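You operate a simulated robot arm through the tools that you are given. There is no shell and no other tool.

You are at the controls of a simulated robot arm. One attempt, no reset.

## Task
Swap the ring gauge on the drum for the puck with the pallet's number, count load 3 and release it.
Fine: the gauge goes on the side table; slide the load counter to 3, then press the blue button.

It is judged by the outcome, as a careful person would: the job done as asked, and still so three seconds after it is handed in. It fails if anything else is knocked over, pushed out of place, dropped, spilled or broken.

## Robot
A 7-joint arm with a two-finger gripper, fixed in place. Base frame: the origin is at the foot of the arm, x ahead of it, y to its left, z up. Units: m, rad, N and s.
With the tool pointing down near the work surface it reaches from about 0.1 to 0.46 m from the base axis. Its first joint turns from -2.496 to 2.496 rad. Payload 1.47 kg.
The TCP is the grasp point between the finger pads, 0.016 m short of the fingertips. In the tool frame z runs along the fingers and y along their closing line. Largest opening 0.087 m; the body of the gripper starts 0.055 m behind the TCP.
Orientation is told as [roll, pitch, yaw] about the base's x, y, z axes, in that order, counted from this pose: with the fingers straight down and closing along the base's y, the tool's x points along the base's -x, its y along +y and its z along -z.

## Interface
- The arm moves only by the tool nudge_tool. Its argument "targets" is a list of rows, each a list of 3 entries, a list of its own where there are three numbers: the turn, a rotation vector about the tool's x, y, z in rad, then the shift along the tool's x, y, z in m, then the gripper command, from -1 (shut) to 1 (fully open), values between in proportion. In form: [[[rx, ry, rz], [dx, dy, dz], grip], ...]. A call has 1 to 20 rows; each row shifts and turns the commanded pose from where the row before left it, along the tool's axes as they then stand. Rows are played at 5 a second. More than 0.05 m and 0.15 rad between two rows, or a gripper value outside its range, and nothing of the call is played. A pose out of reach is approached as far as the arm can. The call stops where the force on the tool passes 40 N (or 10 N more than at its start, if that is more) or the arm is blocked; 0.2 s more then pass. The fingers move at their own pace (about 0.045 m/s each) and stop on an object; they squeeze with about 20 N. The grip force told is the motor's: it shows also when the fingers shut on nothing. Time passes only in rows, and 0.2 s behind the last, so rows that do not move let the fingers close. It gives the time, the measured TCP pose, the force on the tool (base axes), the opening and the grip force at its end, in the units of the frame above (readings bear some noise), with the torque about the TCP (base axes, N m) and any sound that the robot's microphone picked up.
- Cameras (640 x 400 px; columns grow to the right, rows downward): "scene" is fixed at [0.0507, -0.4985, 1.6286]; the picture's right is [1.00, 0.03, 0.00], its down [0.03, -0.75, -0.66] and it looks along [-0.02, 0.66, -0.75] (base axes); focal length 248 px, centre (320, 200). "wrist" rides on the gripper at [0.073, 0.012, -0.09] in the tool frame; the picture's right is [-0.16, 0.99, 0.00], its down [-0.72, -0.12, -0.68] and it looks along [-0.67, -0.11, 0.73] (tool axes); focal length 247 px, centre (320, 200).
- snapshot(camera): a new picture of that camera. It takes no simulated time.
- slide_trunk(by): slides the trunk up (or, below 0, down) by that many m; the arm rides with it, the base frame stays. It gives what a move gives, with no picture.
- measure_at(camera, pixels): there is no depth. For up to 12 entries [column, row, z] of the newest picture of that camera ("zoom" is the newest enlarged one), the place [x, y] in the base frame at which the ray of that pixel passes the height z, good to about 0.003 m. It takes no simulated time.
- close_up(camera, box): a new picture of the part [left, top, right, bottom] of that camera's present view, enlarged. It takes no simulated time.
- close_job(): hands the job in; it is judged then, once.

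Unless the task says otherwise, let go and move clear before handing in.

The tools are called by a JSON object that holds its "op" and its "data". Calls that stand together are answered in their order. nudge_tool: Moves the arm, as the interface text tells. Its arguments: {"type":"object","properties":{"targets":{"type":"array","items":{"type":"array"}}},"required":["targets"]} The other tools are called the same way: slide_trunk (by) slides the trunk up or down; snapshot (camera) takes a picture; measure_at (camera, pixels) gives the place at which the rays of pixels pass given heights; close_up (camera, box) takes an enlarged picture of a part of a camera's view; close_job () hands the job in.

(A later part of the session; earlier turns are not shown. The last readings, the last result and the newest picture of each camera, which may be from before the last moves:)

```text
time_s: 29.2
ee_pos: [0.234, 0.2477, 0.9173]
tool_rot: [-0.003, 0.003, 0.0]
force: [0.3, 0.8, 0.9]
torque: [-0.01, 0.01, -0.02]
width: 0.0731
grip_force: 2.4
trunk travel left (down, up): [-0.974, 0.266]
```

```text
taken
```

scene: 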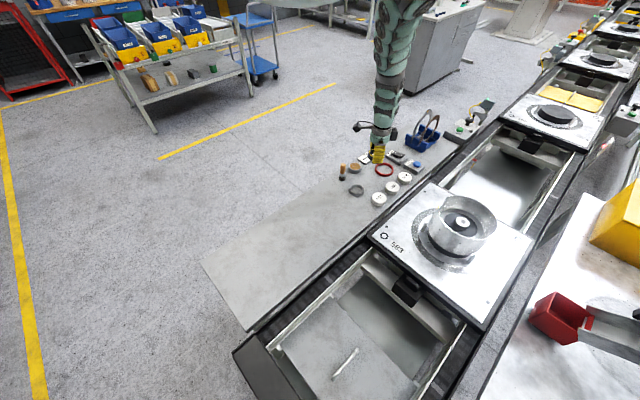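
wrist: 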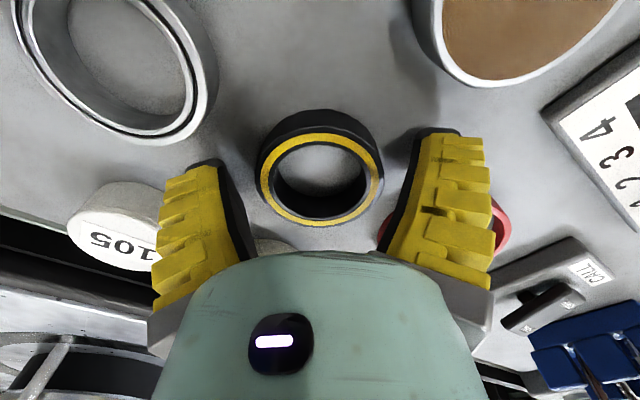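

The gauge is standing free on the table. I'll rise straight up 9 cm and look at the pucks.

{"op": "nudge_tool", "data": {"targets": [[[0, 0, 0], [0, 0, -0.03], 0.6], [[0, 0, 0], [0, 0, -0.03], 0.6], [[0, 0, 0], [0, 0, -0.03], 1], [[0, 0, 0], [-0.025, -0.02, 0], 1], [[0, 0, 0], [-0.025, -0.02, 0], 1]]}}

{"op": "snapshot", "data": {"camera": "wrist"}}

{"op": "close_up", "data": {"camera": "scene", "box": [340, 140, 420, 210]}}

```text
time_s: 30.4
ee_pos: [0.268, 0.2226, 1.0058]
tool_rot: [-0.003, 0.003, 0.001]
force: [0.0, 0.7, -0.8]
torque: [0.03, -0.01, -0.02]
width: 0.0869
grip_force: 0.0
out of reach, approached as far as the arm can: row 5
trunk travel left (down, up): [-0.974, 0.266]
```

```text
taken
```

wrist: 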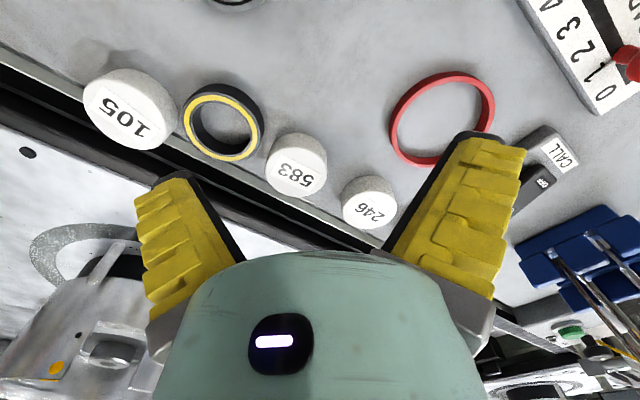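

```text
5.71 times, centred on (380, 175) of scene
```

zoom: 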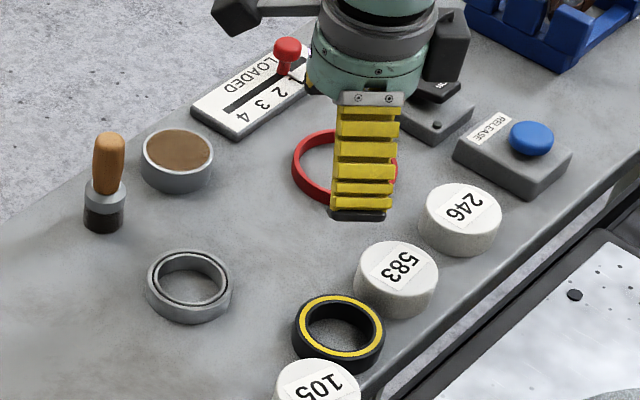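

The gauge is no longer where I set it: it now lies between pucks 105 and 583 at zoom (338,332), and puck 105 seems shifted too. I'll measure everything before moving on.

{"op": "measure_at", "data": {"camera": "wrist", "pixels": [[122, 117, 0.92], [222, 122, 0.92], [298, 172, 0.92], [368, 205, 0.92], [442, 120, 0.905]]}}

{"op": "snapshot", "data": {"camera": "scene"}}

{"op": "close_up", "data": {"camera": "scene", "box": [330, 140, 430, 220]}}

{"op": "close_up", "data": {"camera": "wrist", "box": [50, 0, 530, 300]}}

```text
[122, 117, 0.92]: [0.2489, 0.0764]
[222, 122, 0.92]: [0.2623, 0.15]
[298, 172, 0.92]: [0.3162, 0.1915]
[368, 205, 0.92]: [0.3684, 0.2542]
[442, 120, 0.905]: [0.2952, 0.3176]
```

```text
taken
```

scene: 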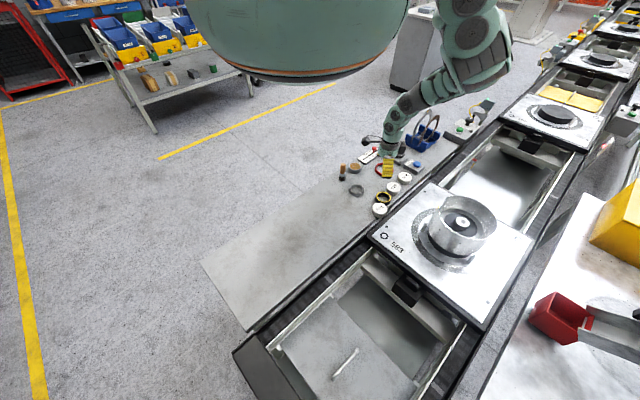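

```text
5.00 times, centred on (380, 180) of scene
```

zoom: 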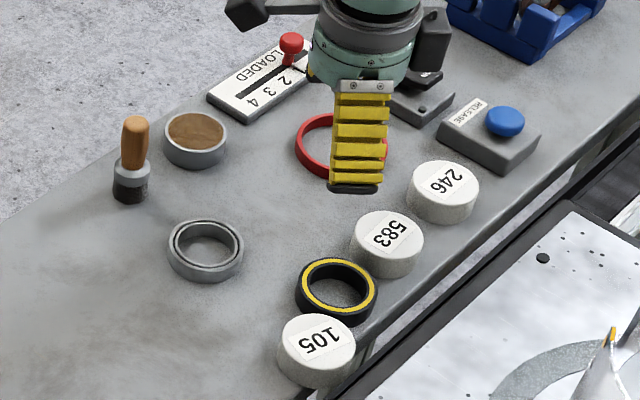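

```text
1.33 times, centred on (290, 150) of wrist
```

zoom: 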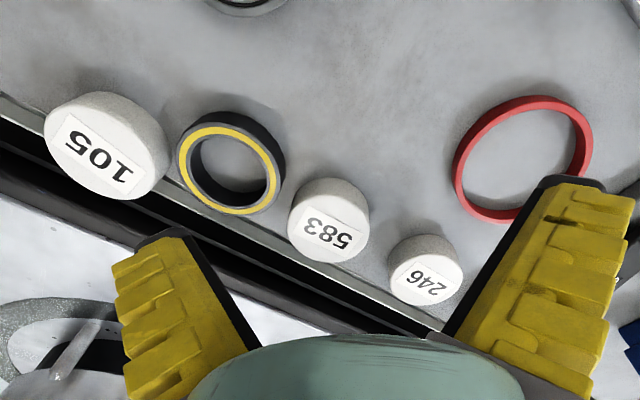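

Puck 105 was pushed about 6 cm to (0.249, 0.076), still on the table, and the gauge is at (0.262, 0.150); the arm evidently flipped its elbow on that move and swept them. I'll put them right afterwards; from now on I'll move sideways only well above the parts, with the trunk doing the vertical strokes. Raising the trunk first.

{"op": "slide_trunk", "data": {"by": 0.1}}

{"op": "nudge_tool", "data": {"targets": [[[0, 0, 0], [-0.015, -0.01, 0], 1]]}}

{"op": "snapshot", "data": {"camera": "scene"}}

{"op": "measure_at", "data": {"camera": "scene", "pixels": [[379.2, 208, 0.92], [383.5, 197, 0.92], [393.5, 187.5, 0.92], [404.5, 177.5, 0.92]]}}

```text
time_s: 31.8
ee_pos: [0.2682, 0.2222, 1.1057]
tool_rot: [-0.003, 0.007, -0.002]
force: [0.6, -0.5, 0.3]
torque: [-0.03, -0.01, 0.02]
width: 0.087
grip_force: 0.0
trunk travel left (down, up): [-1.074, 0.166]
```

```text
time_s: 32.2
ee_pos: [0.2683, 0.2222, 1.1054]
tool_rot: [-0.003, 0.004, 0.002]
force: [1.0, -0.8, -0.4]
torque: [-0.02, -0.02, 0.0]
width: 0.087
grip_force: 0.1
out of reach, approached as far as the arm can: row 1
trunk travel left (down, up): [-1.074, 0.166]
```

```text
taken
```

scene: 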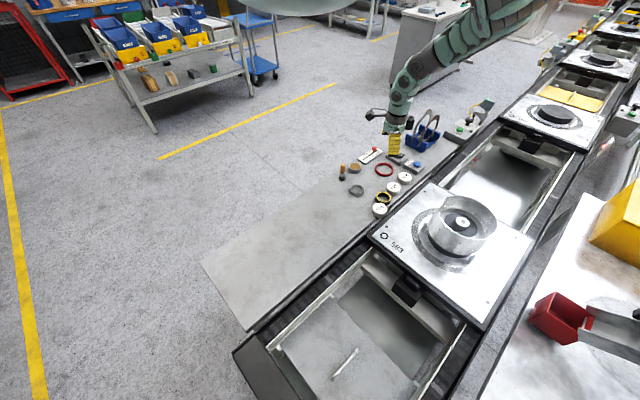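

```text
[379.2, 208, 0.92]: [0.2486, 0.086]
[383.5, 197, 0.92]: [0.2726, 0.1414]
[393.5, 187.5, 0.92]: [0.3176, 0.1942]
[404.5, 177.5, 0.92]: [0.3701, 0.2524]
```

Outward motion is out of reach in this posture, so I'll lower the tool by 4 cm (to z 1.065, still clear) to unfold the arm.

{"op": "nudge_tool", "data": {"targets": [[[0, 0, 0], [0, 0, 0.015], 1], [[0, 0, 0], [0, 0, 0.015], 1]]}}

{"op": "snapshot", "data": {"camera": "scene"}}

```text
time_s: 32.8
ee_pos: [0.2689, 0.2231, 1.0745]
tool_rot: [-0.001, 0.002, 0.001]
force: [-0.3, -0.7, -0.6]
torque: [-0.02, 0.01, -0.02]
width: 0.0869
grip_force: 0.0
trunk travel left (down, up): [-1.074, 0.166]
```

```text
taken
```

scene: 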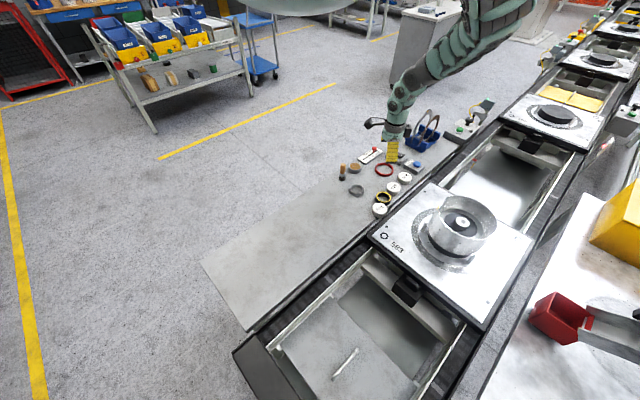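

That worked. I'll raise the trunk another 5 cm, lower the tool 5 cm with the arm, then try a small outward step.

{"op": "slide_trunk", "data": {"by": 0.05}}

{"op": "nudge_tool", "data": {"targets": [[[0, 0, 0], [0, 0, 0.015], 1], [[0, 0, 0], [0, 0, 0.015], 1], [[0, 0, 0], [0, 0, 0.015], 1], [[0, 0, 0], [-0.01, -0.006, 0], 1], [[0, 0, 0], [-0.01, -0.006, 0], 1]]}}

{"op": "snapshot", "data": {"camera": "scene"}}

```text
time_s: 33.7
ee_pos: [0.2672, 0.2227, 1.1255]
tool_rot: [-0.003, 0.006, 0.001]
force: [0.3, 0.1, 0.5]
torque: [-0.01, 0.03, 0.02]
width: 0.087
grip_force: 0.1
trunk travel left (down, up): [-1.124, 0.116]
```

```text
time_s: 34.9
ee_pos: [0.2859, 0.21, 1.0794]
tool_rot: [-0.003, 0.005, 0.0]
force: [-0.9, 0.3, 0.0]
torque: [0.02, -0.03, 0.0]
width: 0.0869
grip_force: 0.0
trunk travel left (down, up): [-1.124, 0.116]
```

```text
taken
```

scene: 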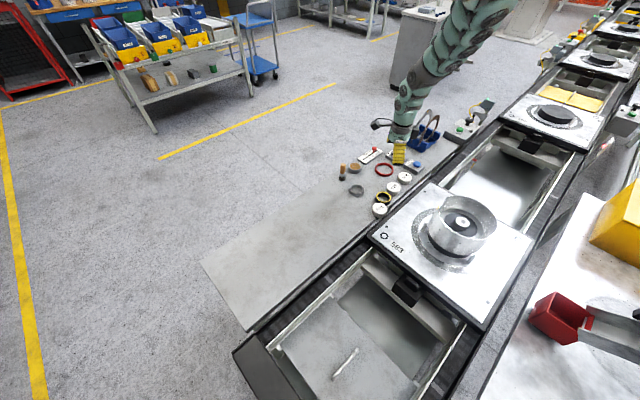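

Works well. I'll finish the alignment over puck 583 at about (0.317, 0.193).

{"op": "nudge_tool", "data": {"targets": [[[0, 0, 0], [-0.011, -0.006, 0], 1], [[0, 0, 0], [-0.01, -0.006, 0], 1], [[0, 0, 0], [-0.01, -0.005, 0], 1], [[0, 0, 0], [0, 0, 0], 1]]}}

{"op": "snapshot", "data": {"camera": "wrist"}}

```text
time_s: 35.9
ee_pos: [0.3185, 0.194, 1.0801]
tool_rot: [-0.003, 0.005, 0.002]
force: [0.0, 0.7, 0.5]
torque: [0.03, 0.01, 0.0]
width: 0.0869
grip_force: 0.0
trunk travel left (down, up): [-1.124, 0.116]
```

```text
taken
```

wrist: 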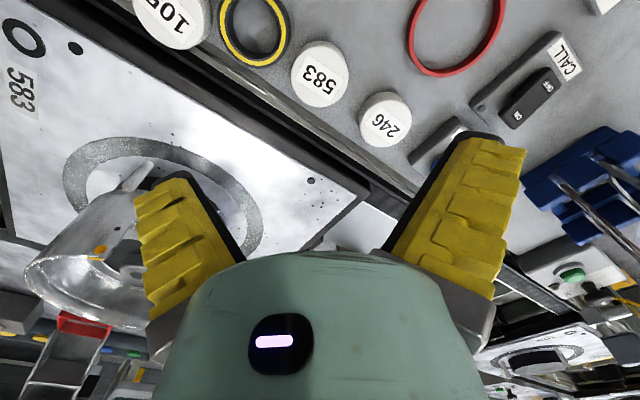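

Puck 583 lies just inboard under the fingers. I'll lower the trunk 0.1 and recheck the alignment.

{"op": "slide_trunk", "data": {"by": -0.1}}

{"op": "snapshot", "data": {"camera": "wrist"}}

```text
time_s: 37.2
ee_pos: [0.319, 0.1945, 0.9793]
tool_rot: [-0.004, 0.005, 0.0]
force: [0.9, 0.0, -0.4]
torque: [0.01, 0.01, 0.0]
width: 0.087
grip_force: 0.1
trunk travel left (down, up): [-1.024, 0.216]
```

```text
taken
```

wrist: 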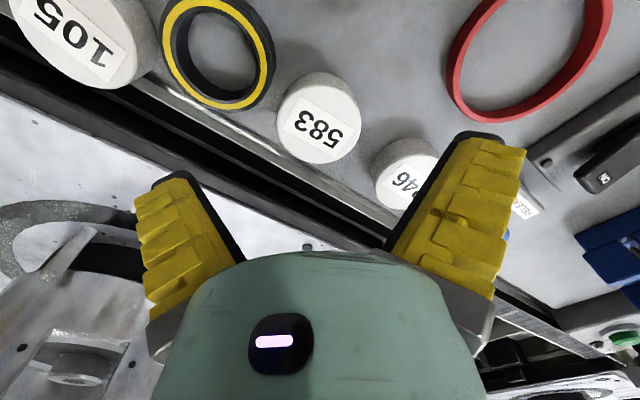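

{"op": "measure_at", "data": {"camera": "wrist", "pixels": [[321, 122, 0.92], [278, 122, 0.92], [362, 122, 0.92], [320, 163, 0.92], [320, 85, 0.92], [215, 52, 0.92], [80, 30, 0.92], [410, 175, 0.92]]}}

{"op": "close_up", "data": {"camera": "scene", "box": [350, 145, 430, 215]}}

```text
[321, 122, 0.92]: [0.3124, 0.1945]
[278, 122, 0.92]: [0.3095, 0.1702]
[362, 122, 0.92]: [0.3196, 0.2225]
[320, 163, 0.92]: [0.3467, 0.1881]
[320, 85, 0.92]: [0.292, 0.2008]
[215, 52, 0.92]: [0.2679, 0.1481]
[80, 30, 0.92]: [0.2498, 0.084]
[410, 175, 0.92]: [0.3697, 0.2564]
```

```text
5.71 times, centred on (390, 180) of scene
```

zoom: 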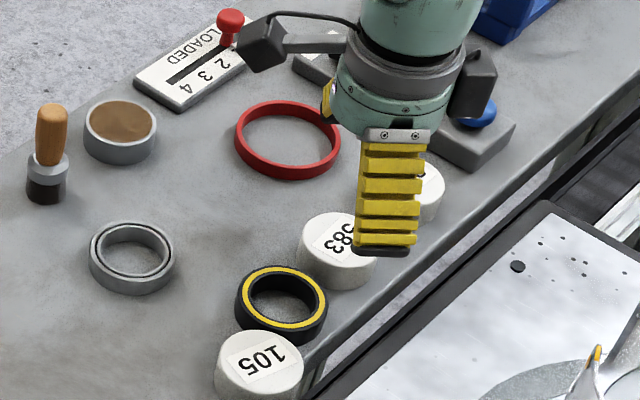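

At the present yaw the -y finger would land within a millimetre of the gauge. I'll rise 6 cm and turn the hand +45° so the fingers close across the row of pucks.

{"op": "slide_trunk", "data": {"by": 0.07}}

{"op": "nudge_tool", "data": {"targets": [[[0, 0, -0.1], [0.003, 0, 0], 1], [[0, 0, -0.1], [0, 0, 0], 1], [[0, 0, -0.1], [0, 0, 0], 1], [[0, 0, -0.1], [0, 0, 0], 1], [[0, 0, -0.1], [0, 0, 0], 1], [[0, 0, -0.1], [0, 0, 0], 1], [[0, 0, -0.1], [0, 0, 0], 1], [[0, 0, -0.08], [0, 0, 0], 1], [[0, 0, 0], [0, 0, 0], 1]]}}

{"op": "snapshot", "data": {"camera": "wrist"}}

{"op": "snapshot", "data": {"camera": "scene"}}

```text
time_s: 38.3
ee_pos: [0.3196, 0.1937, 1.0492]
tool_rot: [-0.002, 0.006, 0.0]
force: [-0.1, 0.4, 0.4]
torque: [0.01, -0.04, -0.04]
width: 0.087
grip_force: 0.0
trunk travel left (down, up): [-1.094, 0.146]
```

```text
time_s: 40.3
ee_pos: [0.3168, 0.1935, 1.0501]
tool_rot: [0.003, 0.004, 0.783]
force: [-0.3, 0.8, -0.6]
torque: [-0.02, -0.01, 0.01]
width: 0.0869
grip_force: 0.0
trunk travel left (down, up): [-1.094, 0.146]
```

```text
taken
```

wrist: 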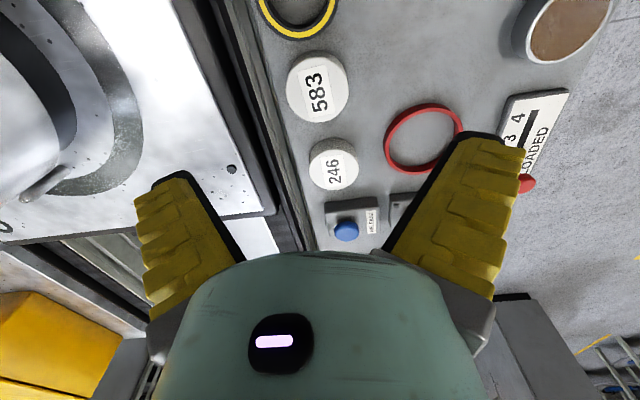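

```text
taken
```

scene: 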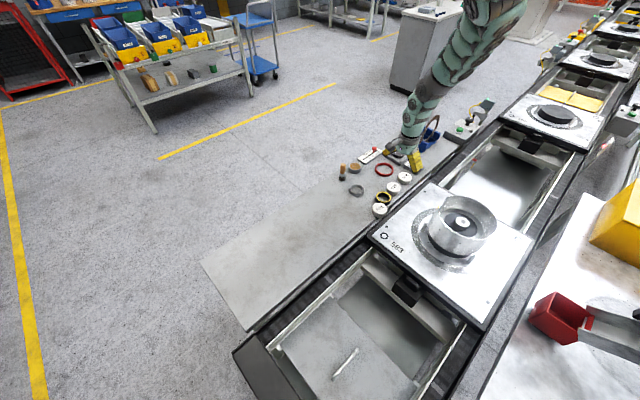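

Turned cleanly; the row of pucks now runs away along the picture's vertical. I'll lower the trunk 9 cm and recheck.

{"op": "slide_trunk", "data": {"by": -0.09}}

{"op": "snapshot", "data": {"camera": "wrist"}}

```text
time_s: 41.6
ee_pos: [0.3157, 0.194, 0.9595]
tool_rot: [0.001, 0.006, 0.78]
force: [-0.5, 0.3, 0.0]
torque: [0.01, -0.02, 0.01]
width: 0.0868
grip_force: 0.1
trunk travel left (down, up): [-1.004, 0.236]
```

```text
taken
```

wrist: 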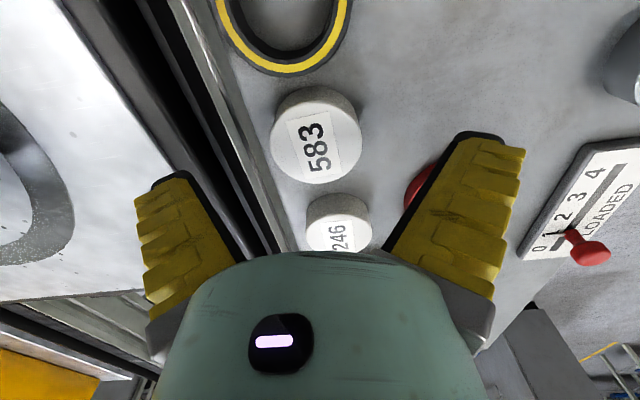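

Well centred (puck top at (316,142)). I'll lower the last 4.1 cm with the trunk.

{"op": "slide_trunk", "data": {"by": -0.041}}

{"op": "snapshot", "data": {"camera": "wrist"}}

{"op": "close_up", "data": {"camera": "scene", "box": [350, 145, 430, 215]}}

```text
time_s: 42.4
ee_pos: [0.3164, 0.1949, 0.9175]
tool_rot: [0.003, 0.005, 0.782]
force: [-0.8, 0.4, 0.2]
torque: [-0.05, -0.07, -0.06]
width: 0.0869
grip_force: 0.1
trunk travel left (down, up): [-0.963, 0.277]
```

```text
taken
```

wrist: 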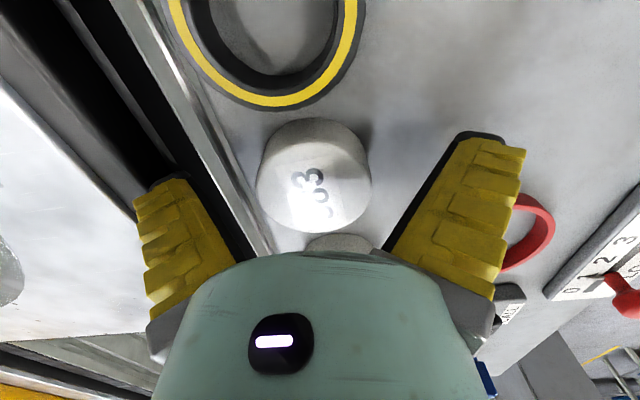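

```text
5.71 times, centred on (390, 180) of scene
```

zoom: 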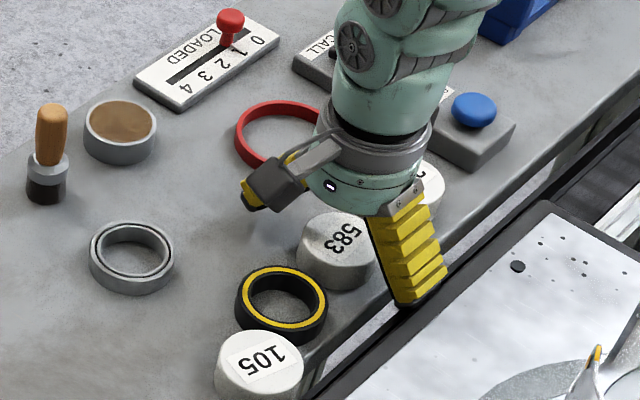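

Puck 583 sits between the pads at (314,178). Closing.

{"op": "nudge_tool", "data": {"targets": [[[0, 0, 0], [0, 0, 0], 0.5], [[0, 0, 0], [0, 0, 0], 0.2], [[0, 0, 0], [0, 0, 0], -0.2], [[0, 0, 0], [0, 0, 0], -1], [[0, 0, 0], [0, 0, 0], -1]]}}

{"op": "snapshot", "data": {"camera": "wrist"}}

```text
time_s: 43.6
ee_pos: [0.3169, 0.1937, 0.919]
tool_rot: [0.001, 0.006, 0.781]
force: [-0.9, 0.3, 2.4]
torque: [-0.06, 0.04, 0.01]
width: 0.0488
grip_force: 20.1
trunk travel left (down, up): [-0.963, 0.277]
```

```text
taken
```

wrist: 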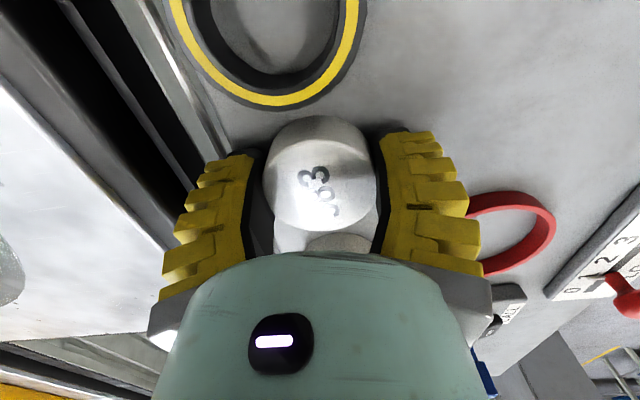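

Gripped at 0.0488 m with 20 N. Lifting with the trunk.

{"op": "slide_trunk", "data": {"by": 0.16}}

{"op": "snapshot", "data": {"camera": "wrist"}}

{"op": "close_up", "data": {"camera": "scene", "box": [340, 110, 500, 270]}}

```text
time_s: 45.4
ee_pos: [0.3159, 0.1936, 1.0779]
tool_rot: [0.002, 0.006, 0.78]
force: [0.5, 0.4, -0.9]
torque: [0.03, 0.02, 0.01]
width: 0.0486
grip_force: 20.1
trunk travel left (down, up): [-1.123, 0.117]
```

```text
taken
```

wrist: 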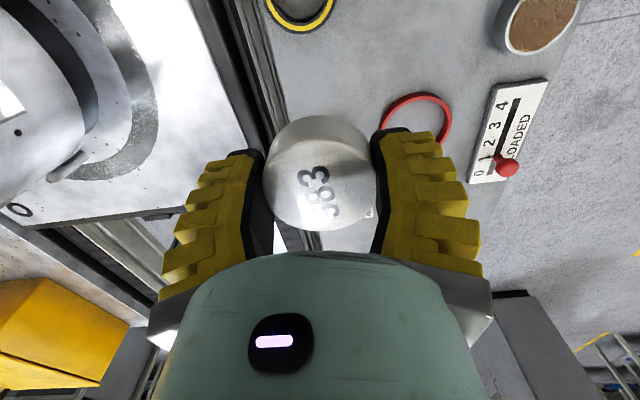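

```text
2.50 times, centred on (420, 190) of scene
```

zoom: 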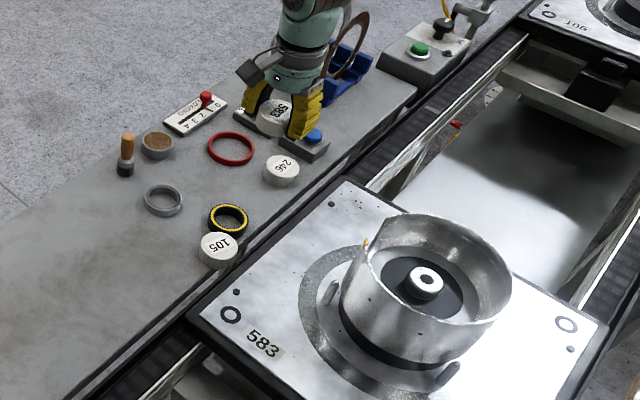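

Puck 583 is lifted and the drum's bare spindle shows at (428,282). I'll raise more, turn the hand back to yaw 0 and then carry over.

{"op": "slide_trunk", "data": {"by": 0.08}}

{"op": "nudge_tool", "data": {"targets": [[[0, 0, 0.1], [0, 0, 0], -1], [[0, 0, 0.1], [0, 0, 0], -1], [[0, 0, 0.1], [0, 0, 0], -1], [[0, 0, 0.1], [0, 0, 0], -1], [[0, 0, 0.1], [0, 0, 0], -1], [[0, 0, 0.1], [0, 0, 0], -1], [[0, 0, 0.1], [0, 0, 0], -1], [[0, 0, 0.08], [0, 0, 0], -1], [[0, 0, 0], [0, 0, 0], -1]]}}

```text
time_s: 46.6
ee_pos: [0.3159, 0.1939, 1.1576]
tool_rot: [0.001, 0.005, 0.78]
force: [-0.3, -1.1, 0.0]
torque: [0.01, -0.02, 0.02]
width: 0.0486
grip_force: 20.3
trunk travel left (down, up): [-1.203, 0.037]
```

```text
time_s: 48.6
ee_pos: [0.3152, 0.1938, 1.1587]
tool_rot: [-0.002, 0.003, -0.001]
force: [-0.4, -0.1, 0.3]
torque: [0.05, -0.01, 0.0]
width: 0.049
grip_force: 20.3
trunk travel left (down, up): [-1.203, 0.037]
```

Now carry toward the drum in two short stages.

{"op": "nudge_tool", "data": {"targets": [[[0, 0, 0], [-0.0188, -0.0294, 0], -1], [[0, 0, 0], [-0.0188, -0.0294, 0], -1], [[0, 0, 0], [-0.0188, -0.0294, 0], -1]]}}

{"op": "snapshot", "data": {"camera": "scene"}}

```text
time_s: 49.4
ee_pos: [0.3712, 0.105, 1.1597]
tool_rot: [-0.003, 0.006, 0.002]
force: [0.0, 0.0, -0.6]
torque: [-0.03, -0.02, 0.03]
width: 0.0493
grip_force: 19.8
trunk travel left (down, up): [-1.203, 0.037]
```

```text
taken
```

scene: 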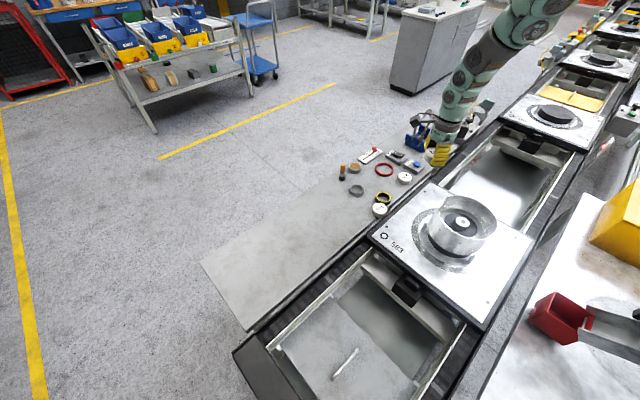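

{"op": "nudge_tool", "data": {"targets": [[[0, 0, 0], [-0.0188, -0.0294, 0], -1], [[0, 0, 0], [-0.0188, -0.0294, 0], -1], [[0, 0, 0], [-0.0188, -0.0294, 0], -1]]}}

{"op": "snapshot", "data": {"camera": "wrist"}}

{"op": "close_up", "data": {"camera": "scene", "box": [420, 180, 500, 250]}}

```text
time_s: 50.2
ee_pos: [0.4299, 0.0171, 1.1573]
tool_rot: [-0.002, 0.004, 0.0]
force: [0.3, -0.1, -0.4]
torque: [0.02, -0.03, -0.03]
width: 0.049
grip_force: 20.1
trunk travel left (down, up): [-1.203, 0.037]
```

```text
taken
```

wrist: 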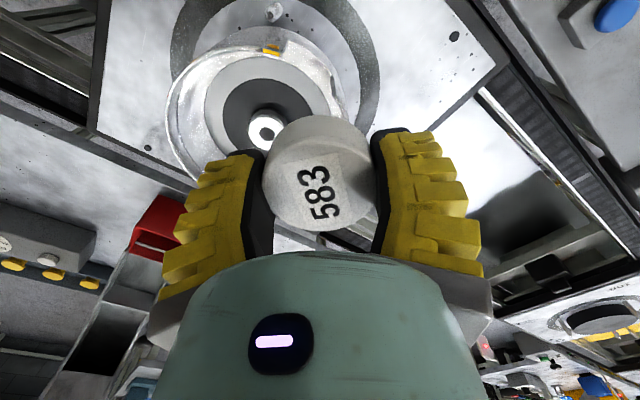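

```text
5.71 times, centred on (460, 215) of scene
```

zoom: 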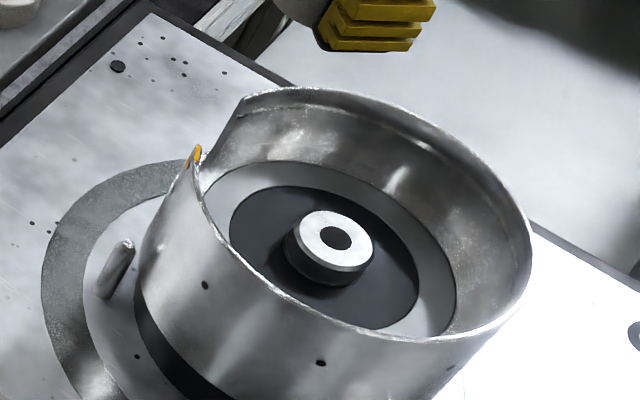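

The spindle top appears at wrist (266,130) and scene (462.6,222). I'll triangulate it.

{"op": "measure_at", "data": {"camera": "wrist", "pixels": [[265, 130, 1.0], [265, 130, 1.01], [265, 130, 1.02], [265, 130, 1.03], [273, 50, 1.06], [273, 50, 1.07], [265, 97, 1.0]]}}

{"op": "measure_at", "data": {"camera": "scene", "pixels": [[462.7, 222, 1.0], [462.7, 222, 1.01], [462.7, 222, 1.02], [462.7, 222, 1.03], [438, 207, 1.06], [438, 207, 1.07], [456.1, 222, 1.02], [469.3, 222, 1.02]]}}

{"op": "close_up", "data": {"camera": "wrist", "box": [160, 20, 400, 170]}}

```text
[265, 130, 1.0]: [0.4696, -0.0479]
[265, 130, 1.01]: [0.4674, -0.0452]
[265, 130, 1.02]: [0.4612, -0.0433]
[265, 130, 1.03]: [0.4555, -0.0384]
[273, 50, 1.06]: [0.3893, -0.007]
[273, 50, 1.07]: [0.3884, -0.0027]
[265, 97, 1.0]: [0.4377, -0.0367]
```

```text
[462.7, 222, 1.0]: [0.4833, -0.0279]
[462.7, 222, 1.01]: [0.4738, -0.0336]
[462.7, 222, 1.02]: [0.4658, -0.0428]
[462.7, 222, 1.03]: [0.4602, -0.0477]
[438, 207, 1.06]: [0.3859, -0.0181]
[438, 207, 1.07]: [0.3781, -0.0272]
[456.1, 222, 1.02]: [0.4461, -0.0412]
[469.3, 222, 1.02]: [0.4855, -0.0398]
```

```text
2.67 times, centred on (280, 95) of wrist
```

zoom: 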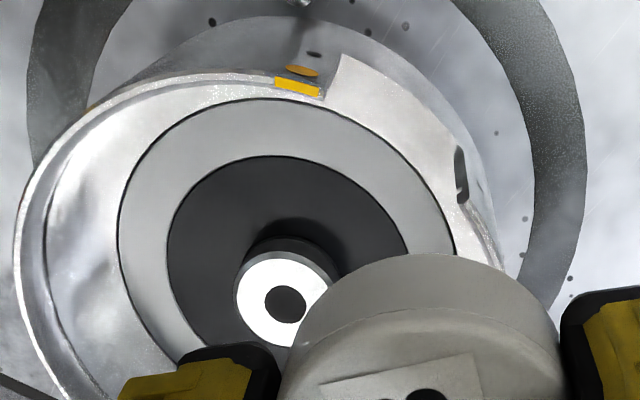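

Spindle top centre is about (0.465, -0.042, 1.02), 0.039 m across. I'll finish the approach and bring the puck over it.

{"op": "nudge_tool", "data": {"targets": [[[0, 0, 0], [-0.018, -0.03, 0], -1], [[0, 0, 0], [-0.018, -0.029, 0], -1], [[0, 0, 0], [0, 0, 0], -1]]}}

{"op": "snapshot", "data": {"camera": "wrist"}}

{"op": "close_up", "data": {"camera": "scene", "box": [420, 150, 510, 250]}}

```text
time_s: 51.0
ee_pos: [0.4656, -0.0415, 1.1585]
tool_rot: [-0.001, 0.005, -0.001]
force: [-0.5, -0.5, 0.0]
torque: [-0.02, 0.01, 0.0]
width: 0.049
grip_force: 20.2
trunk travel left (down, up): [-1.203, 0.037]
```

```text
taken
```

wrist: 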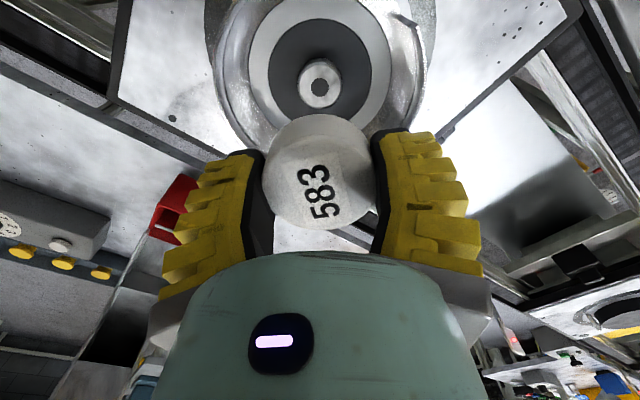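

```text
4.00 times, centred on (465, 200) of scene
```

zoom: 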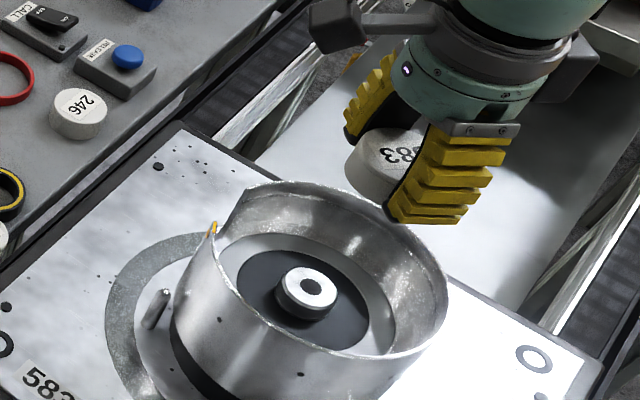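

The spindle at wrist (319,84) is right on the tool axis. I'll lower the trunk 9 cm and check before the last bit.

{"op": "slide_trunk", "data": {"by": -0.09}}

{"op": "snapshot", "data": {"camera": "wrist"}}

{"op": "close_up", "data": {"camera": "scene", "box": [420, 170, 510, 250]}}

```text
time_s: 52.2
ee_pos: [0.4648, -0.0413, 1.0686]
tool_rot: [-0.001, 0.002, 0.0]
force: [0.5, -0.4, 0.1]
torque: [0.01, -0.01, 0.01]
width: 0.0486
grip_force: 20.2
trunk travel left (down, up): [-1.113, 0.127]
```

```text
taken
```

wrist: 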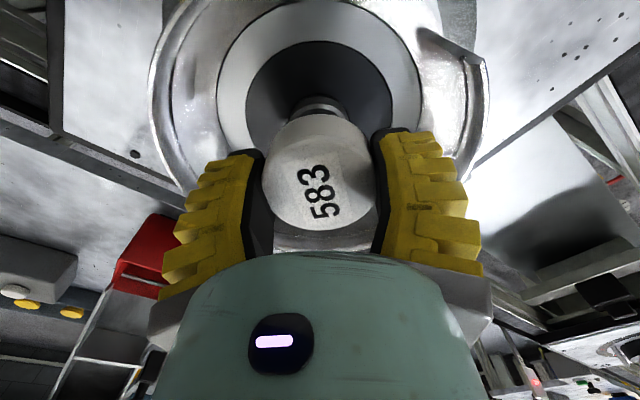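

```text
5.00 times, centred on (465, 210) of scene
```

zoom: 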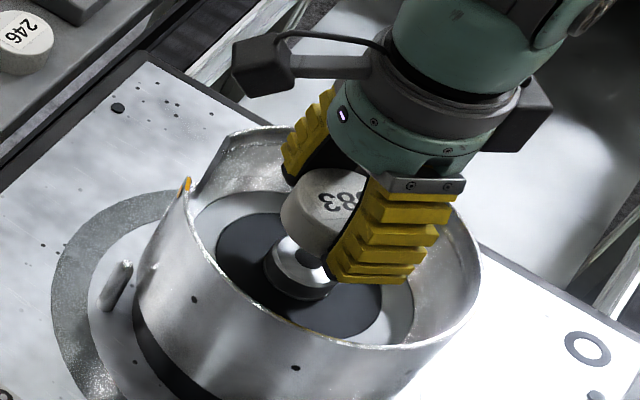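

Aligned. Descending with the arm in small, force-watched steps.

{"op": "nudge_tool", "data": {"targets": [[[0, 0, 0], [0, 0, 0.008], -1], [[0, 0, 0], [0, 0, 0.006], -1], [[0, 0, 0], [0, 0, 0.003], -1]]}}

```text
time_s: 53.0
ee_pos: [0.4644, -0.0395, 1.0527]
tool_rot: [-0.002, 0.006, -0.001]
force: [1.1, -0.3, -0.5]
torque: [0.04, 0.05, 0.03]
width: 0.0487
grip_force: 20.2
trunk travel left (down, up): [-1.113, 0.127]
```

{"op": "nudge_tool", "data": {"targets": [[[0, 0, 0], [0, -0.001, 0.003], -1], [[0, 0, 0], [0, 0, 0.003], -1], [[0, 0, 0], [0, 0, 0.002], -1]]}}

{"op": "close_up", "data": {"camera": "scene", "box": [430, 180, 500, 240]}}

```text
time_s: 53.9
ee_pos: [0.4647, -0.0416, 1.0444]
tool_rot: [-0.002, 0.003, 0.003]
force: [0.6, -0.3, -0.6]
torque: [0.02, -0.02, 0.02]
width: 0.0489
grip_force: 20.0
trunk travel left (down, up): [-1.113, 0.127]
```

```text
6.67 times, centred on (465, 210) of scene
```

zoom: 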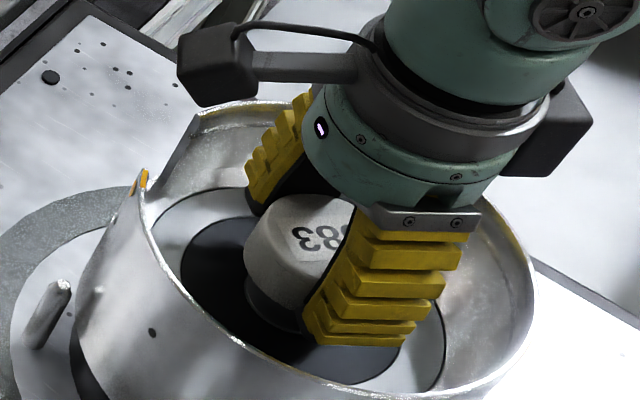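

No contact yet at z 1.044, with the puck just about at the spindle top. Continuing in 2 mm steps.

{"op": "nudge_tool", "data": {"targets": [[[0, 0, 0], [0, 0, 0.002], -1], [[0, 0, 0], [0, 0, 0.002], -1]]}}

```text
time_s: 54.5
ee_pos: [0.4652, -0.0422, 1.0424]
tool_rot: [-0.002, 0.004, 0.0]
force: [-0.2, -0.3, -0.2]
torque: [0.0, 0.01, 0.0]
width: 0.0487
grip_force: 19.6
trunk travel left (down, up): [-1.113, 0.127]
```

{"op": "nudge_tool", "data": {"targets": [[[0, 0, 0], [0, 0, 0.002], -1], [[0, 0, 0], [0, 0, 0.001], -1]]}}

```text
time_s: 55.0
ee_pos: [0.4624, -0.0404, 1.0422]
tool_rot: [-0.003, 0.003, 0.001]
force: [0.1, 0.7, -0.3]
torque: [0.0, 0.01, 0.02]
width: 0.0489
grip_force: 19.7
out of reach, approached as far as the arm can: row 1
trunk travel left (down, up): [-1.113, 0.127]
```

The arm has reached its extension limit, so I'll raise the tool 1 cm, recentre, and do the final descent with the trunk.

{"op": "nudge_tool", "data": {"targets": [[[0, 0, 0], [0, 0, -0.006], -1], [[0, 0, 0], [-0.003, -0.0015, -0.006], -1], [[0, 0, 0], [0, 0, 0], -1]]}}

{"op": "slide_trunk", "data": {"by": -0.012}}

```text
time_s: 55.9
ee_pos: [0.4658, -0.0418, 1.0517]
tool_rot: [-0.002, 0.005, 0.0]
force: [0.1, 0.6, 0.4]
torque: [-0.03, -0.02, 0.01]
width: 0.049
grip_force: 20.1
trunk travel left (down, up): [-1.113, 0.127]
```

```text
time_s: 56.5
ee_pos: [0.4654, -0.043, 1.0406]
tool_rot: [-0.001, 0.004, -0.001]
force: [-0.4, 0.0, 0.2]
torque: [0.0, -0.02, -0.01]
width: 0.0491
grip_force: 19.9
trunk travel left (down, up): [-1.101, 0.139]
```

{"op": "nudge_tool", "data": {"targets": [[[0, 0, 0], [0, 0.001, 0.002], -1], [[0, 0, 0], [0, 0, 0.002], -1]]}}

{"op": "close_up", "data": {"camera": "scene", "box": [430, 180, 500, 240]}}

```text
time_s: 57.0
ee_pos: [0.4661, -0.0425, 1.0358]
tool_rot: [-0.002, 0.005, 0.0]
force: [-0.3, -0.8, -0.5]
torque: [-0.01, 0.0, 0.03]
width: 0.0491
grip_force: 19.8
trunk travel left (down, up): [-1.101, 0.139]
```

```text
6.67 times, centred on (465, 210) of scene
```

zoom: 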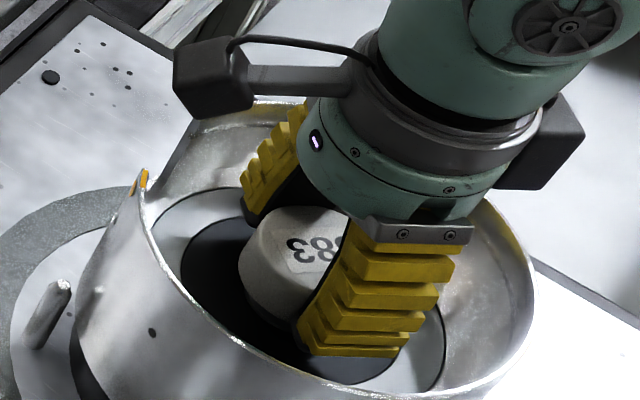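

Still no contact at 1.036, so the puck may be sleeving over the spindle. Continuing down.

{"op": "nudge_tool", "data": {"targets": [[[0, 0, 0], [0, 0, 0.002], -1], [[0, 0, 0], [0, 0, 0.002], -1]]}}

```text
time_s: 57.6
ee_pos: [0.4667, -0.043, 1.0311]
tool_rot: [-0.002, 0.004, -0.001]
force: [0.2, 0.3, -0.2]
torque: [-0.03, 0.0, 0.01]
width: 0.0486
grip_force: 20.1
trunk travel left (down, up): [-1.101, 0.139]
```

{"op": "nudge_tool", "data": {"targets": [[[0, 0, 0], [0, 0, 0.002], -1], [[0, 0, 0], [0, 0, 0.002], -1]]}}

{"op": "snapshot", "data": {"camera": "wrist"}}

{"op": "close_up", "data": {"camera": "scene", "box": [430, 180, 500, 240]}}

```text
time_s: 58.2
ee_pos: [0.4651, -0.0424, 1.0297]
tool_rot: [-0.002, 0.003, 0.001]
force: [-1.0, 0.1, -0.8]
torque: [-0.01, -0.02, -0.03]
width: 0.0489
grip_force: 20.4
trunk travel left (down, up): [-1.101, 0.139]
```

```text
taken
```

wrist: 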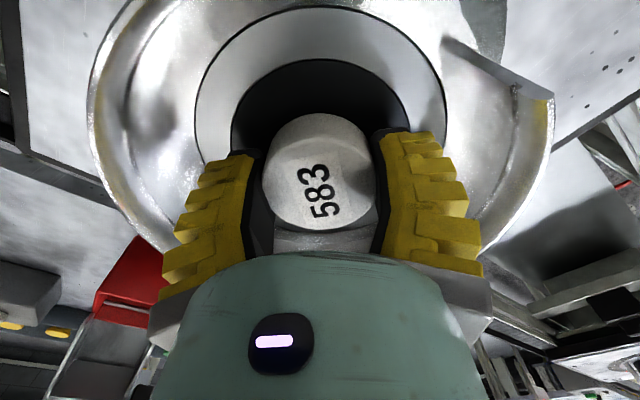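

```text
6.67 times, centred on (465, 210) of scene
```

zoom: 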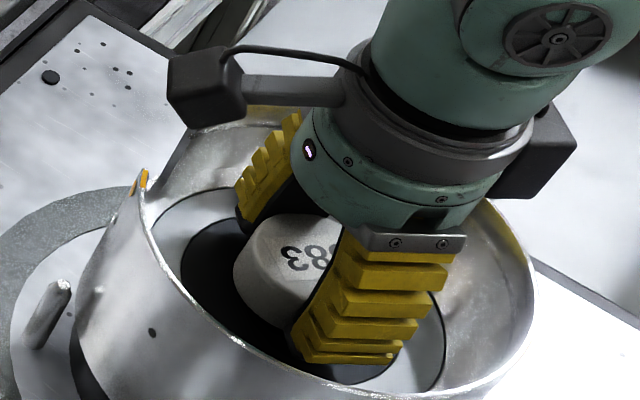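

The puck is clearly sleeving over the spindle. The arm is at its extension limit again, so I'll use the trunk for the last few millimetres.

{"op": "slide_trunk", "data": {"by": -0.004}}

```text
time_s: 58.8
ee_pos: [0.4653, -0.0425, 1.0267]
tool_rot: [-0.002, 0.005, 0.0]
force: [0.0, -0.1, -0.2]
torque: [0.01, -0.02, -0.03]
width: 0.0485
grip_force: 19.6
trunk travel left (down, up): [-1.097, 0.143]
```

{"op": "slide_trunk", "data": {"by": -0.003}}

```text
time_s: 59.3
ee_pos: [0.466, -0.0415, 1.0235]
tool_rot: [-0.001, 0.006, 0.0]
force: [-1.6, 0.1, 4.7]
torque: [0.04, 0.07, 0.0]
width: 0.0492
grip_force: 20.1
trunk travel left (down, up): [-1.094, 0.146]
```

Contact at 1.0235, matching the drum floor: the puck is seated. Opening the fingers partway.

{"op": "nudge_tool", "data": {"targets": [[[0, 0, 0], [0, 0, 0], 0.2], [[0, 0, 0], [0, 0, 0], 0.5], [[0, 0, 0], [0, 0, 0], 0.6], [[0, 0, 0], [0, 0, 0], 0.6]]}}

{"op": "snapshot", "data": {"camera": "wrist"}}

```text
time_s: 60.3
ee_pos: [0.4655, -0.0422, 1.0235]
tool_rot: [-0.002, 0.005, 0.001]
force: [0.2, -0.1, 0.3]
torque: [-0.01, -0.03, 0.03]
width: 0.073
grip_force: 2.1
trunk travel left (down, up): [-1.094, 0.146]
```

```text
taken
```

wrist: 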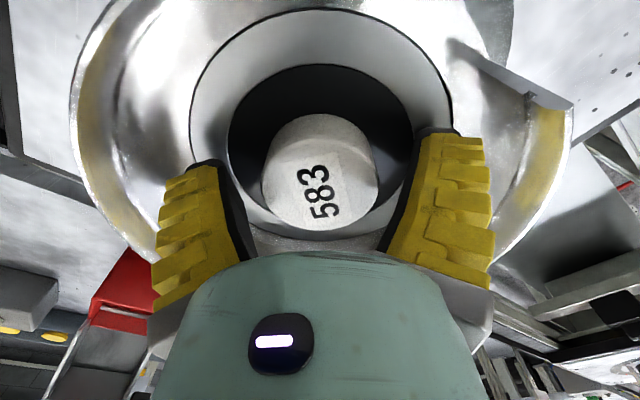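

Released and free. I'll rise out with the trunk by 0.13.

{"op": "slide_trunk", "data": {"by": 0.135}}

{"op": "close_up", "data": {"camera": "scene", "box": [340, 150, 500, 270]}}

{"op": "close_up", "data": {"camera": "scene", "box": [425, 185, 505, 255]}}

```text
time_s: 61.9
ee_pos: [0.4651, -0.0417, 1.1592]
tool_rot: [-0.002, 0.004, 0.0]
force: [0.5, 0.3, -0.3]
torque: [0.01, 0.03, 0.01]
width: 0.0732
grip_force: 2.9
trunk travel left (down, up): [-1.229, 0.011]
```

```text
3.33 times, centred on (420, 210) of scene
```

zoom: 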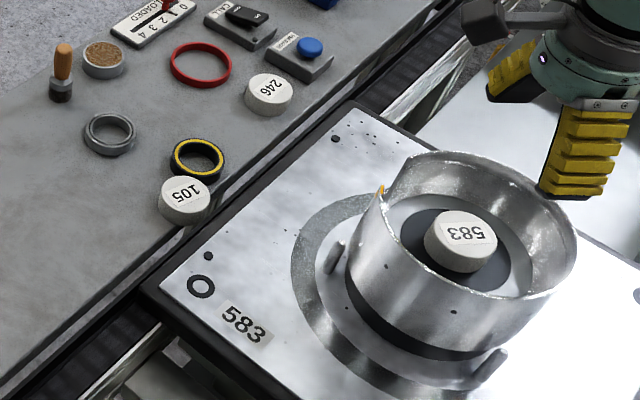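

```text
5.71 times, centred on (465, 220) of scene
```

zoom: 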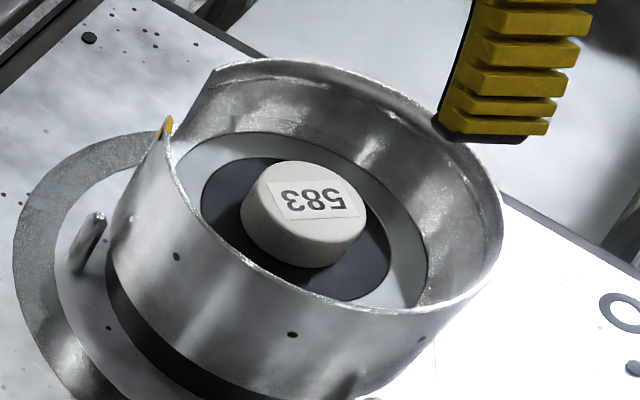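

Puck 583 sits squarely on the drum. Next I'll tidy up: move the gauge to the spot that 583 left, and set puck 105 back where it was. Moving high over to the gauge in stages.

{"op": "nudge_tool", "data": {"targets": [[[0, 0, 0], [0, 0, -0.012], 0.6], [[0, 0, 0], [0, 0, -0.012], 1], [[0, 0, 0], [0.018, 0.029, 0], 1], [[0, 0, 0], [0.018, 0.029, 0], 1], [[0, 0, 0], [0.018, 0.029, 0], 1], [[0, 0, 0], [0.018, 0.029, 0], 1]]}}

{"op": "snapshot", "data": {"camera": "scene"}}

```text
time_s: 63.3
ee_pos: [0.3954, 0.0752, 1.1819]
tool_rot: [-0.003, 0.004, 0.0]
force: [0.1, 0.7, -0.6]
torque: [0.01, 0.03, 0.0]
width: 0.0869
grip_force: 0.1
trunk travel left (down, up): [-1.229, 0.011]
```

```text
taken
```

scene: 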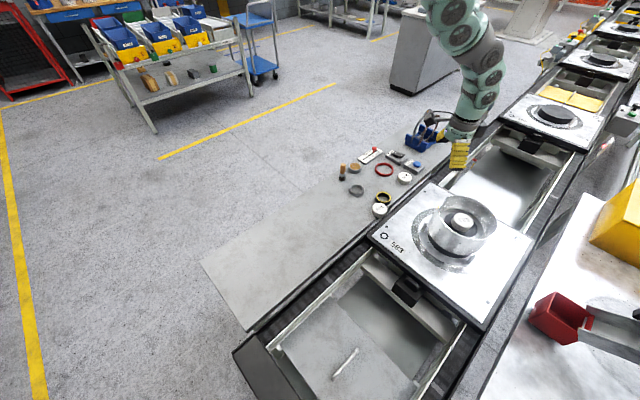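

{"op": "nudge_tool", "data": {"targets": [[[0, 0, 0], [0.025, 0.02, 0], 1], [[0, 0, 0], [0.025, 0.02, 0], 1], [[0, 0, 0], [0.025, 0.015, 0], 1], [[0, 0, 0], [0.025, 0.01, 0], 1]]}}

{"op": "snapshot", "data": {"camera": "scene"}}

```text
time_s: 64.3
ee_pos: [0.2942, 0.1393, 1.1853]
tool_rot: [-0.003, 0.003, 0.0]
force: [1.0, 0.0, -0.9]
torque: [-0.01, 0.02, 0.01]
width: 0.087
grip_force: 0.0
trunk travel left (down, up): [-1.229, 0.011]
```

```text
taken
```

scene: 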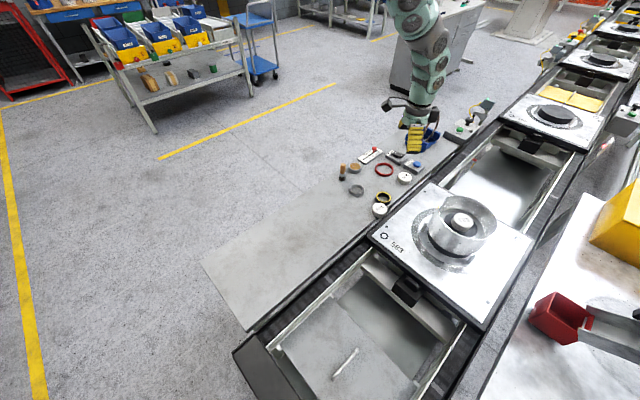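

Going well. A last step inward and turn the hand +45° above the gauge.

{"op": "nudge_tool", "data": {"targets": [[[0, 0, 0], [0.013, 0.003, 0], 1], [[0, 0, 0], [0.013, 0.003, 0], 1], [[0, 0, -0.1], [0, 0, 0], 1], [[0, 0, -0.1], [0, 0, 0], 1], [[0, 0, -0.1], [0, 0, 0], 1], [[0, 0, -0.1], [0, 0, 0], 1], [[0, 0, -0.1], [0, 0, 0], 1], [[0, 0, -0.1], [0, 0, 0], 1], [[0, 0, -0.1], [0, 0, 0], 1], [[0, 0, -0.1], [0, 0, 0], 1]]}}

{"op": "snapshot", "data": {"camera": "wrist"}}

{"op": "snapshot", "data": {"camera": "scene"}}

```text
time_s: 66.5
ee_pos: [0.2671, 0.1452, 1.1838]
tool_rot: [0.0, 0.006, 0.803]
force: [-1.2, 0.0, -0.5]
torque: [-0.02, -0.01, 0.01]
width: 0.0869
grip_force: 0.1
trunk travel left (down, up): [-1.229, 0.011]
```

```text
taken
```

wrist: 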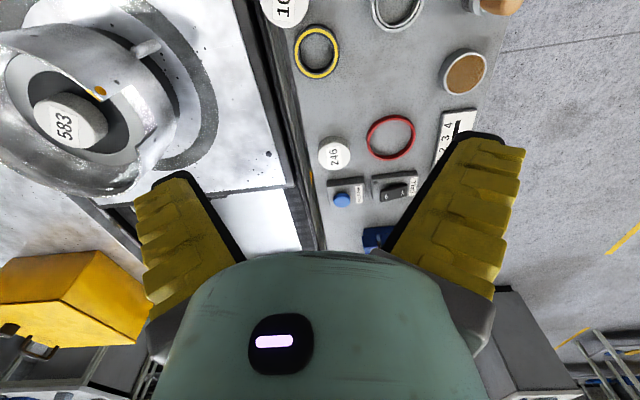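

```text
taken
```

scene: 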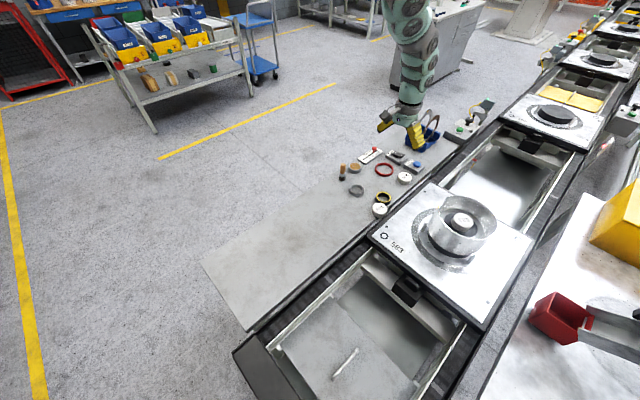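

Turned cleanly; the gauge shows at wrist (316,52). I'll lower the trunk 0.2 and refine its position.

{"op": "slide_trunk", "data": {"by": -0.21}}

{"op": "snapshot", "data": {"camera": "wrist"}}

{"op": "close_up", "data": {"camera": "scene", "box": [340, 150, 430, 230]}}

```text
time_s: 68.8
ee_pos: [0.2683, 0.1453, 0.9722]
tool_rot: [0.002, 0.005, 0.802]
force: [0.0, 0.3, -0.2]
torque: [-0.01, -0.01, 0.0]
width: 0.0867
grip_force: 0.1
trunk travel left (down, up): [-1.019, 0.221]
```

```text
taken
```

wrist: 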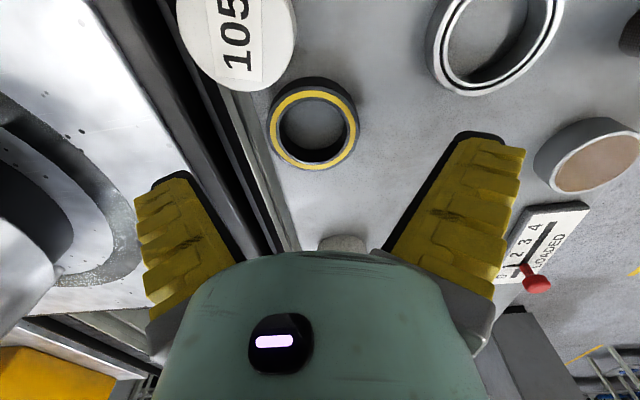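

```text
5.00 times, centred on (385, 190) of scene
```

zoom: 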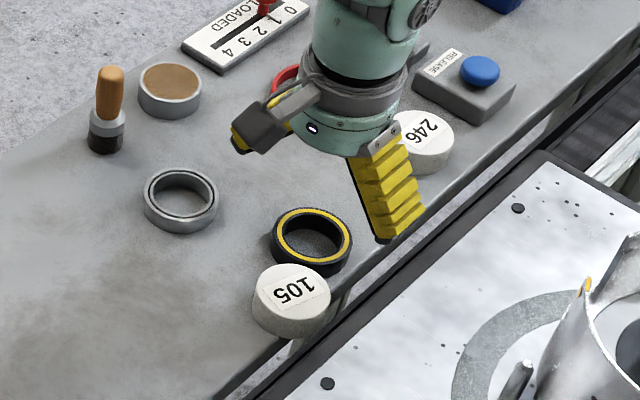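

{"op": "measure_at", "data": {"camera": "wrist", "pixels": [[312, 130, 0.92], [268, 129, 0.92], [357, 129, 0.92], [312, 88, 0.92], [312, 170, 0.92], [237, 35, 0.92]]}}

```text
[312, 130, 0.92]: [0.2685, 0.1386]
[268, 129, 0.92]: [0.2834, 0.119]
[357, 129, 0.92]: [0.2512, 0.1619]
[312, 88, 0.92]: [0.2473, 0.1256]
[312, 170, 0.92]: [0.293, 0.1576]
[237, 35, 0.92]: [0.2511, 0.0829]
```

{"op": "nudge_tool", "data": {"targets": [[[0, 0, 0], [0.0022, -0.0042, 0], 1], [[0, 0, 0], [0, 0, 0], 1]]}}

{"op": "slide_trunk", "data": {"by": -0.03}}

{"op": "snapshot", "data": {"camera": "wrist"}}

```text
time_s: 69.4
ee_pos: [0.2681, 0.1396, 0.9737]
tool_rot: [0.003, 0.005, 0.801]
force: [-0.2, -1.2, -0.4]
torque: [0.03, -0.02, -0.01]
width: 0.0871
grip_force: 0.0
trunk travel left (down, up): [-1.019, 0.221]
```

```text
time_s: 70.1
ee_pos: [0.2673, 0.1425, 0.9439]
tool_rot: [-0.001, 0.005, 0.8]
force: [-0.7, -0.6, 0.0]
torque: [0.0, -0.05, 0.0]
width: 0.0871
grip_force: 0.0
trunk travel left (down, up): [-0.989, 0.251]
```

```text
taken
```

wrist: 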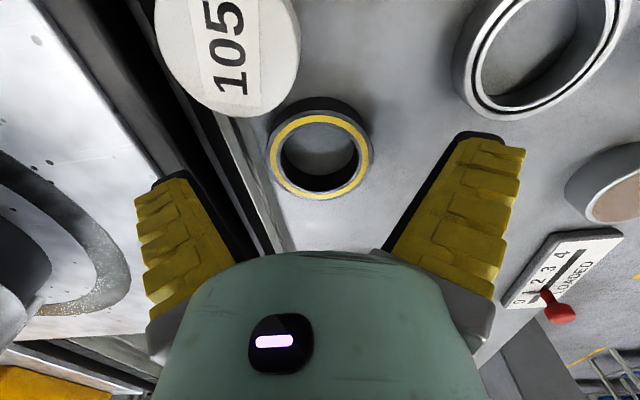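

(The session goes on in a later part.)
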